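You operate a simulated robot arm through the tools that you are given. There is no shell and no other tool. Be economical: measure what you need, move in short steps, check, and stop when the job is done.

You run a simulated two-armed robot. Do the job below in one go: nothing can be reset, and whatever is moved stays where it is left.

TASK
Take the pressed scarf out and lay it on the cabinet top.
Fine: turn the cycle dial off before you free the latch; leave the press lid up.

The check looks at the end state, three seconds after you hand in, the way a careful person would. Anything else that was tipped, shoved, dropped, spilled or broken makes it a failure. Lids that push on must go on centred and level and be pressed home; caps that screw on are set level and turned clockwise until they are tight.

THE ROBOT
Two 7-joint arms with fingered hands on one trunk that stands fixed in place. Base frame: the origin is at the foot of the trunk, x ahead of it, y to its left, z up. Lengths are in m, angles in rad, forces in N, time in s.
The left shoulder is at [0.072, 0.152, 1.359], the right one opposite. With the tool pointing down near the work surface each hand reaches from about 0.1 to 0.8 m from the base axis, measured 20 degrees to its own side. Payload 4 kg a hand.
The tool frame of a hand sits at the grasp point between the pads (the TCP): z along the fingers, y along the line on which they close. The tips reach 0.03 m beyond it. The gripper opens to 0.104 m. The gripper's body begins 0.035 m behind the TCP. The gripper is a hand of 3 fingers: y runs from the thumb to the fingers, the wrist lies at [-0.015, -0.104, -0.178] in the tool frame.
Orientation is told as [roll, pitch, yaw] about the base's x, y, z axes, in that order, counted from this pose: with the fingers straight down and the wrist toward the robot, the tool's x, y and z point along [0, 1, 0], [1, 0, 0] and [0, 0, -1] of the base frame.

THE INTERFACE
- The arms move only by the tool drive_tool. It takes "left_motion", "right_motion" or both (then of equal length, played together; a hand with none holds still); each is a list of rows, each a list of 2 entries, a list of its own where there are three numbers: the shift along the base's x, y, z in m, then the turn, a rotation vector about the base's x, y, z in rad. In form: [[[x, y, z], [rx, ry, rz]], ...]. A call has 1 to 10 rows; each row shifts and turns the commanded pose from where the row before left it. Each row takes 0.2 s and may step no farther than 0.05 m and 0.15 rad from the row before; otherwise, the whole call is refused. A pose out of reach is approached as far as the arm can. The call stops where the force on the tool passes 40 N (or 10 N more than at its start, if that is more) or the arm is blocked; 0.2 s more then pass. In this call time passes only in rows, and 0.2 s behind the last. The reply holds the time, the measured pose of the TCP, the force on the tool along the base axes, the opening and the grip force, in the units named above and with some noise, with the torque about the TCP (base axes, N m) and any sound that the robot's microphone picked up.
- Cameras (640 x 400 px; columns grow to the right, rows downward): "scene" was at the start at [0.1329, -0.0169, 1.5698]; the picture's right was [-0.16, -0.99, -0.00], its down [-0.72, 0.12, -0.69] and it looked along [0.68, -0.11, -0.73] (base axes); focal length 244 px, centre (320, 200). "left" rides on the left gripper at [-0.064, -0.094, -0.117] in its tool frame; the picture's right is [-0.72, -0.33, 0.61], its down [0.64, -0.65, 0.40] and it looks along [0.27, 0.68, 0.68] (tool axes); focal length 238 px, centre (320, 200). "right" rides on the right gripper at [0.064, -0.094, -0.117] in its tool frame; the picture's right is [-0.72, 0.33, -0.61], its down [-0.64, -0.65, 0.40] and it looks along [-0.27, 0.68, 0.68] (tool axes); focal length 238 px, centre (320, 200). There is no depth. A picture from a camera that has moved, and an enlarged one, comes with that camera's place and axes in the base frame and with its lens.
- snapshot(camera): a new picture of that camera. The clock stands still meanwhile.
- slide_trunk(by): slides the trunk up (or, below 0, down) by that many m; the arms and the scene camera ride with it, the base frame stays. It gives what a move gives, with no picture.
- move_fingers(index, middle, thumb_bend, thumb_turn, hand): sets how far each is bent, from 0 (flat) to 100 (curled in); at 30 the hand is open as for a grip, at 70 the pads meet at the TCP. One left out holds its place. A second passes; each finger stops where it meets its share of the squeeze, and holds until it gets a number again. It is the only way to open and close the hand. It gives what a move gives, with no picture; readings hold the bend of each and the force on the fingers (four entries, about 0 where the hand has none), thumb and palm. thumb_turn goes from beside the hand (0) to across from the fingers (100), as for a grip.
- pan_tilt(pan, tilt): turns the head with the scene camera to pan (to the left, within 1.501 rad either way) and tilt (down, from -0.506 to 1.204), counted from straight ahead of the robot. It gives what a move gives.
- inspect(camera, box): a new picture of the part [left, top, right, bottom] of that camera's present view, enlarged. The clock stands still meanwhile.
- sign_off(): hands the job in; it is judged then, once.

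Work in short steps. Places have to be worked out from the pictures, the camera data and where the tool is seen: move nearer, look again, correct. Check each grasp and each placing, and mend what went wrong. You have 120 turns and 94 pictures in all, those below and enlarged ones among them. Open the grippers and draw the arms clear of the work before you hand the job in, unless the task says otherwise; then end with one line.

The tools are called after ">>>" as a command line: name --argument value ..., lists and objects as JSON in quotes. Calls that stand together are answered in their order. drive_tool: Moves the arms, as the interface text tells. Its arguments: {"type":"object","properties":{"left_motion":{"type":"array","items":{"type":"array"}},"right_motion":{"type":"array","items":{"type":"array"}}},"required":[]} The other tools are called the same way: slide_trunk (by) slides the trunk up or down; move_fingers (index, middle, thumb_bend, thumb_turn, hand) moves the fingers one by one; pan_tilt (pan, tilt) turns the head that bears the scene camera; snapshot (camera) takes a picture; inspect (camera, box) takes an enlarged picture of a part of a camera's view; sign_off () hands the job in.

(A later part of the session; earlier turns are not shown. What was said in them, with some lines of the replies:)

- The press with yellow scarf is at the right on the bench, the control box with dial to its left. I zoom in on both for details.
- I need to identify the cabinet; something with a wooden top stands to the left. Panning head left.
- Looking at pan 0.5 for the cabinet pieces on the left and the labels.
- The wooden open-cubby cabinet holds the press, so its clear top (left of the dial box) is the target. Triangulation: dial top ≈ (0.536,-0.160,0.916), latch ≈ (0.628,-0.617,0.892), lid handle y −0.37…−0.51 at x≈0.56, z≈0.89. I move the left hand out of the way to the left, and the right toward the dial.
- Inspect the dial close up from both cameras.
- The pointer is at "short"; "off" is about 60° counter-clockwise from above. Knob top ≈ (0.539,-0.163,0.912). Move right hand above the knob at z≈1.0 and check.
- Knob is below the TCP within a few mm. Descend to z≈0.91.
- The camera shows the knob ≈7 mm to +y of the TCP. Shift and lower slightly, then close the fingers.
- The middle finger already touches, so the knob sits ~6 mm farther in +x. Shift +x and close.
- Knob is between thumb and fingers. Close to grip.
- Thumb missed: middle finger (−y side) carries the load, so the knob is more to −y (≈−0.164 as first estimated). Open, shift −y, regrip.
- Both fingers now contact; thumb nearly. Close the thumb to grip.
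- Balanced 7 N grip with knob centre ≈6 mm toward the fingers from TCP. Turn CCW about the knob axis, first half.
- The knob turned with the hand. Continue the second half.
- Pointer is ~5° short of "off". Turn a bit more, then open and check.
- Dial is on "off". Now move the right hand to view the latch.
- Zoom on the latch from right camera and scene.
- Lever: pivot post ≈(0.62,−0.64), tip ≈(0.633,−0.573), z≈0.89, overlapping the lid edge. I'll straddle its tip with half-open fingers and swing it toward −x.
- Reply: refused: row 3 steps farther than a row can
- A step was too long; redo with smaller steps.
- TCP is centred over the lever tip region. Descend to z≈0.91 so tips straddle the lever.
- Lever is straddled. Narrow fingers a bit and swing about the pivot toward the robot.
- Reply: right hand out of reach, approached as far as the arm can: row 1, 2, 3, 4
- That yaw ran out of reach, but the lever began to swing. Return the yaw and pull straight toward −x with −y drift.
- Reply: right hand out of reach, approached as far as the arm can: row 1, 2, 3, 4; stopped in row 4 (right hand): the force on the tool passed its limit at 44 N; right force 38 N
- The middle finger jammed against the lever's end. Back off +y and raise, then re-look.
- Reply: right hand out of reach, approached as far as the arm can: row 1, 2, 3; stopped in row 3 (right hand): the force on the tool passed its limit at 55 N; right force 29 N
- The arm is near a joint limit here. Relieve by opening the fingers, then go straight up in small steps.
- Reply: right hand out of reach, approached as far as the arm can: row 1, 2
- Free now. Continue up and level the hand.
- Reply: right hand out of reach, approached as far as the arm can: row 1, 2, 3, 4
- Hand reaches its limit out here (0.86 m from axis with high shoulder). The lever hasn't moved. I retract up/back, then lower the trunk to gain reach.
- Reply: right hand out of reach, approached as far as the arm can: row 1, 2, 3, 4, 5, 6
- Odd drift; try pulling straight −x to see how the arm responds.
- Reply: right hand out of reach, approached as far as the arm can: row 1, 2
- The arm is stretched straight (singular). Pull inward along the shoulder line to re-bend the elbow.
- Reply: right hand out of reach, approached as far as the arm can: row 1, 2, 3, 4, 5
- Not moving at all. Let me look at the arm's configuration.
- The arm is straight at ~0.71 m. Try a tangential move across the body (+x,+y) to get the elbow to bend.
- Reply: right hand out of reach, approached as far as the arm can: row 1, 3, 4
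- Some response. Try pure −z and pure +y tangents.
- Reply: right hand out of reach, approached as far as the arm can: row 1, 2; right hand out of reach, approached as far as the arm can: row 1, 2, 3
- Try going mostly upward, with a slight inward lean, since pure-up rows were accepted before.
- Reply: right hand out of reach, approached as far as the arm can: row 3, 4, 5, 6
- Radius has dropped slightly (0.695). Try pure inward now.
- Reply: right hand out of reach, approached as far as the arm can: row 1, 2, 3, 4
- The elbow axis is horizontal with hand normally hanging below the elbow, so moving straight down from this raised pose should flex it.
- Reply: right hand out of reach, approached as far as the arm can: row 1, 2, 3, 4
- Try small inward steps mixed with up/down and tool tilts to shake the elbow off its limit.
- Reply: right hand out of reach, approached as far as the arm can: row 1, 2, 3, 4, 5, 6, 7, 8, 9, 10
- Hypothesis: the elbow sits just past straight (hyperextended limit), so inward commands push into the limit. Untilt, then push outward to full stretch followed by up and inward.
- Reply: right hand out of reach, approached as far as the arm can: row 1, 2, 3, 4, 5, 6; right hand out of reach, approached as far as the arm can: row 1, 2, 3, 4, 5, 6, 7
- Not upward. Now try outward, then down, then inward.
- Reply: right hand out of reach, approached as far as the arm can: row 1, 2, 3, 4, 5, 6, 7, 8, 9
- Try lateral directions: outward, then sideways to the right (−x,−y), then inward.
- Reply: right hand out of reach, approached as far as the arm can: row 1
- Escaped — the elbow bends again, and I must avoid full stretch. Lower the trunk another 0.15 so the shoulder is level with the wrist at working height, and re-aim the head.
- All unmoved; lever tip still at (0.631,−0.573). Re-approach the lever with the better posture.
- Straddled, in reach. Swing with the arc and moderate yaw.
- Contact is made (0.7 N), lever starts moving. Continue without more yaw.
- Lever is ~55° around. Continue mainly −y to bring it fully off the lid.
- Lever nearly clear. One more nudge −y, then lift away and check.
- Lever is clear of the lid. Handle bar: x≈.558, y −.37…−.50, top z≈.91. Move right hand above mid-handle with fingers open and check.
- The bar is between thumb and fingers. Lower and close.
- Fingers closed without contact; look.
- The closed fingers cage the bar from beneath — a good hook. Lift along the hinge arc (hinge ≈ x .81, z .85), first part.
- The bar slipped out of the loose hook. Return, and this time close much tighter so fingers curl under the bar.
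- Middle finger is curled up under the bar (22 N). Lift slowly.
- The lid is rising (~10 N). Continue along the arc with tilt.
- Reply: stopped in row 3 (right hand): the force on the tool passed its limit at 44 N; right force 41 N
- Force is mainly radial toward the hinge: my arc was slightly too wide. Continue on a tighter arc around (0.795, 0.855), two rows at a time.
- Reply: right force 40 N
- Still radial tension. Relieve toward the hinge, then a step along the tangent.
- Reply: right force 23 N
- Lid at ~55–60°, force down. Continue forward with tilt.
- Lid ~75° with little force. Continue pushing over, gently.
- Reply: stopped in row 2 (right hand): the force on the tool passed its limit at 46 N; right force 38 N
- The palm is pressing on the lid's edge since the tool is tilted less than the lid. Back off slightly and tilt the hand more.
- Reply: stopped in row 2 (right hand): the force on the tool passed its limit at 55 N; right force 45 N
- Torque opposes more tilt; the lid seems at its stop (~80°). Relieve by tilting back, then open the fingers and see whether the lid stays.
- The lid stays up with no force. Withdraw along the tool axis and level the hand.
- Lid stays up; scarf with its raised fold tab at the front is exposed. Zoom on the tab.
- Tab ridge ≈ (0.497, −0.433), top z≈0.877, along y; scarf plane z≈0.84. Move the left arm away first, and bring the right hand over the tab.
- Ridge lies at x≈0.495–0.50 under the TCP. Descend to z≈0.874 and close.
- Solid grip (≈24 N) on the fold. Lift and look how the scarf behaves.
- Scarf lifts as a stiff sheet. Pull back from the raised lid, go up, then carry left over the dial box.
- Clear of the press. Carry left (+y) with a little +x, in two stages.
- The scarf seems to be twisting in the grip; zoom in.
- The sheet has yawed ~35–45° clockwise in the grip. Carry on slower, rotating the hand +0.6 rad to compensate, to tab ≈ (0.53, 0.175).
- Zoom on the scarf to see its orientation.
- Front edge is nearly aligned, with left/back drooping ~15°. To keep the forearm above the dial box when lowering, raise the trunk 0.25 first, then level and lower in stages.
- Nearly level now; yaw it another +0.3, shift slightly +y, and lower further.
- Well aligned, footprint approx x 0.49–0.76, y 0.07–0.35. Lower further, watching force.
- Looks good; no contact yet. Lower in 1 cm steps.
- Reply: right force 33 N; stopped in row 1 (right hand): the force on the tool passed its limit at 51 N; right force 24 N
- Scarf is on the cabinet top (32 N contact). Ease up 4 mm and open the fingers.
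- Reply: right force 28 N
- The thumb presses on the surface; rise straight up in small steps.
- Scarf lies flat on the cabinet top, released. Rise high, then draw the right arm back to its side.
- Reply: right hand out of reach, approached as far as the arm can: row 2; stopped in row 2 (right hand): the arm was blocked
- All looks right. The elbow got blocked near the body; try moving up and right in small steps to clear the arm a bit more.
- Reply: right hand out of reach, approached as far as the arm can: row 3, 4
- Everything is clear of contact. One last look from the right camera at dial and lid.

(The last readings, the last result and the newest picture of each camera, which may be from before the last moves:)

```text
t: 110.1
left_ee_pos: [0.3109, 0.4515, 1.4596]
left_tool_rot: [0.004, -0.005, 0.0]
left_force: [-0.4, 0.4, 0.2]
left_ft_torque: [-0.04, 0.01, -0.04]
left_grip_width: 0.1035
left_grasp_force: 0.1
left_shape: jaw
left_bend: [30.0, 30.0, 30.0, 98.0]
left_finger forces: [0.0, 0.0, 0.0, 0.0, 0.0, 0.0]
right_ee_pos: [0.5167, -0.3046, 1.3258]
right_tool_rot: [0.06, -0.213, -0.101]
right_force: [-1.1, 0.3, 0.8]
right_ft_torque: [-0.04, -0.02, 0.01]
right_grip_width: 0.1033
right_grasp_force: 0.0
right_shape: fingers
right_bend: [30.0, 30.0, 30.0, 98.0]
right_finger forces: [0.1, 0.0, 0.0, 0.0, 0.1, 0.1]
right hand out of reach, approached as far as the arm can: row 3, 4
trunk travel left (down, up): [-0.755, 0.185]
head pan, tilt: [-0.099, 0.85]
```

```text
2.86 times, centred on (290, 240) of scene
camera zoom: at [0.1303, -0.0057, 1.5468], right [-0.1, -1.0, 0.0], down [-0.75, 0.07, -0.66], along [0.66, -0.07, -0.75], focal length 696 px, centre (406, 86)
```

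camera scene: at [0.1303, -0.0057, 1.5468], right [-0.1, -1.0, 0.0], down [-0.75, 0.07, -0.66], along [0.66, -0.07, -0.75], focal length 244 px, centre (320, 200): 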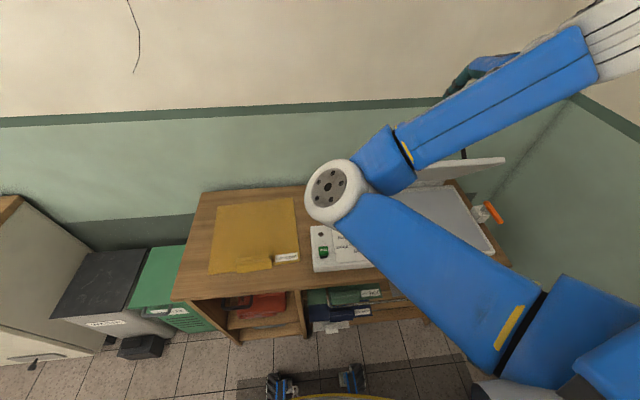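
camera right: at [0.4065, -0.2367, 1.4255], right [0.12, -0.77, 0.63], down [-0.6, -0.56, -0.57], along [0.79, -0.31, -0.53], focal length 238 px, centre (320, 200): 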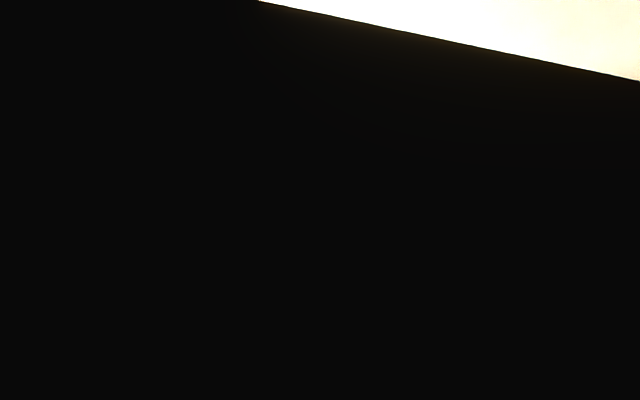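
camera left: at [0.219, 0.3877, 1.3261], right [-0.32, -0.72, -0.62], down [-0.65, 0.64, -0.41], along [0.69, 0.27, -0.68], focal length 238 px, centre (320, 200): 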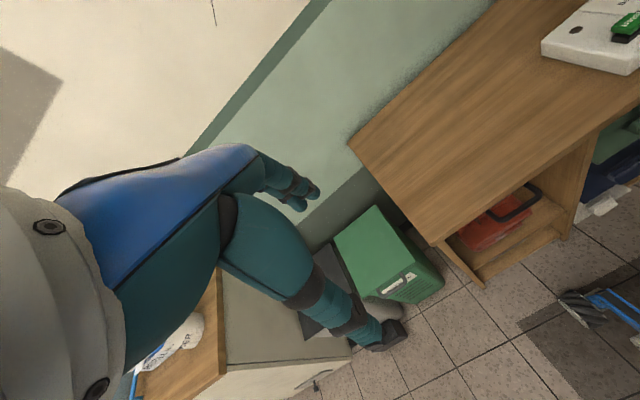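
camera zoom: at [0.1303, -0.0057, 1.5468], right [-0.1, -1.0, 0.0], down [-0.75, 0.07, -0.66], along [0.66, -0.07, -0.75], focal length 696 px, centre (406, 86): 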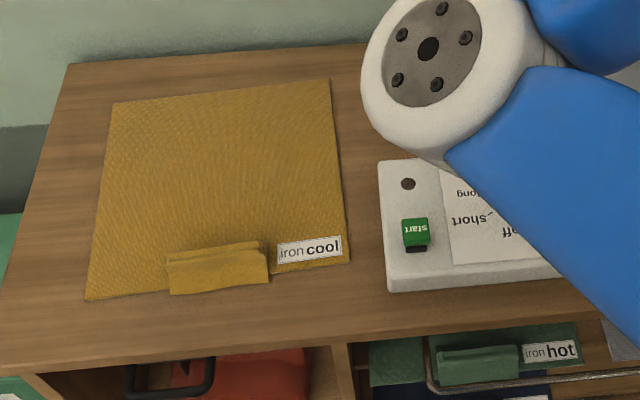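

Scarf is flat and well placed. Shift the right arm a bit more to see the dial and lid for a final check.

>>> drive_tool --right_motion '[[[-0.01, -0.04, 0.01], [0, 0, 0]], [[-0.01, -0.045, 0.0], [0, 0, 0]], [[-0.01, -0.045, 0.0], [0, 0, 0]], [[-0.01, -0.04, 0.0], [0, 0, 0]]]'

>>> snapshot --camera "scene"

```text
t: 111.1
left_ee_pos: [0.312, 0.4478, 1.4599]
left_tool_rot: [0.006, -0.005, 0.001]
left_force: [0.0, 0.1, 0.1]
left_ft_torque: [0.03, 0.02, 0.0]
left_grip_width: 0.1037
left_grasp_force: 0.0
left_shape: jaw
left_bend: [30.0, 30.0, 30.0, 98.0]
left_finger forces: [0.0, 0.0, 0.0, 0.0, 0.0, 0.0]
right_ee_pos: [0.4787, -0.4699, 1.3339]
right_tool_rot: [0.069, -0.21, -0.087]
right_force: [-0.3, 0.8, -0.5]
right_ft_torque: [0.0, 0.01, 0.01]
right_grip_width: 0.1029
right_grasp_force: 0.0
right_shape: fingers
right_bend: [30.0, 30.0, 30.0, 98.0]
right_finger forces: [0.1, 0.1, 0.0, 0.0, 0.0, 0.0]
trunk travel left (down, up): [-0.755, 0.185]
head pan, tilt: [-0.099, 0.85]
```

```text
3 pictures are left
camera scene: at [0.1309, -0.0109, 1.5467], right [-0.1, -1.0, 0.0], down [-0.75, 0.08, -0.66], along [0.66, -0.06, -0.75], focal length 244 px, centre (320, 200)
```

scene: 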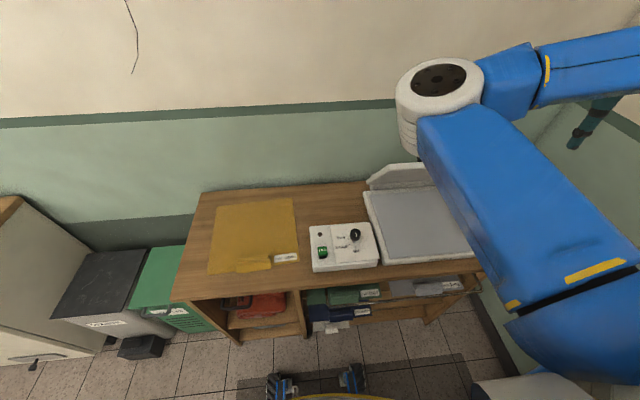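

>>> inspect --camera "scene" --box '[290, 160, 460, 280]'

```text
3.33 times, centred on (375, 220) of scene
camera zoom: at [0.1309, -0.0109, 1.5467], right [-0.1, -1.0, 0.0], down [-0.75, 0.08, -0.66], along [0.66, -0.06, -0.75], focal length 812 px, centre (137, 133)
```

zoom: 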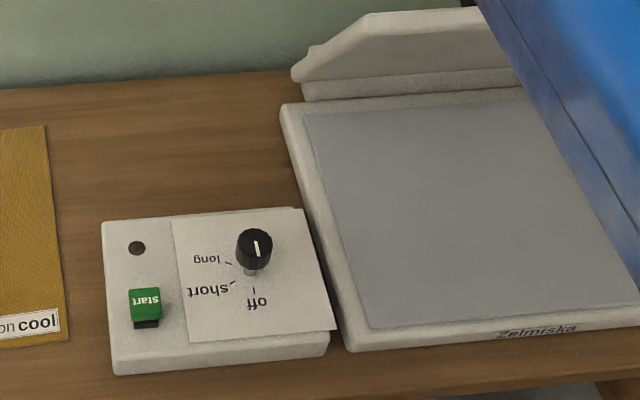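

The dial points to "off", the lid is still up, the scarf is flat on the cabinet top and both hands are open and clear, so I hand in.

>>> sign_off

```text
The job is handed in.
```

The pressed scarf is out of the press and lies flat on the clear left part of the cabinet top. I turned the dial to "off" before freeing the latch, and the lid was still up in the last picture.
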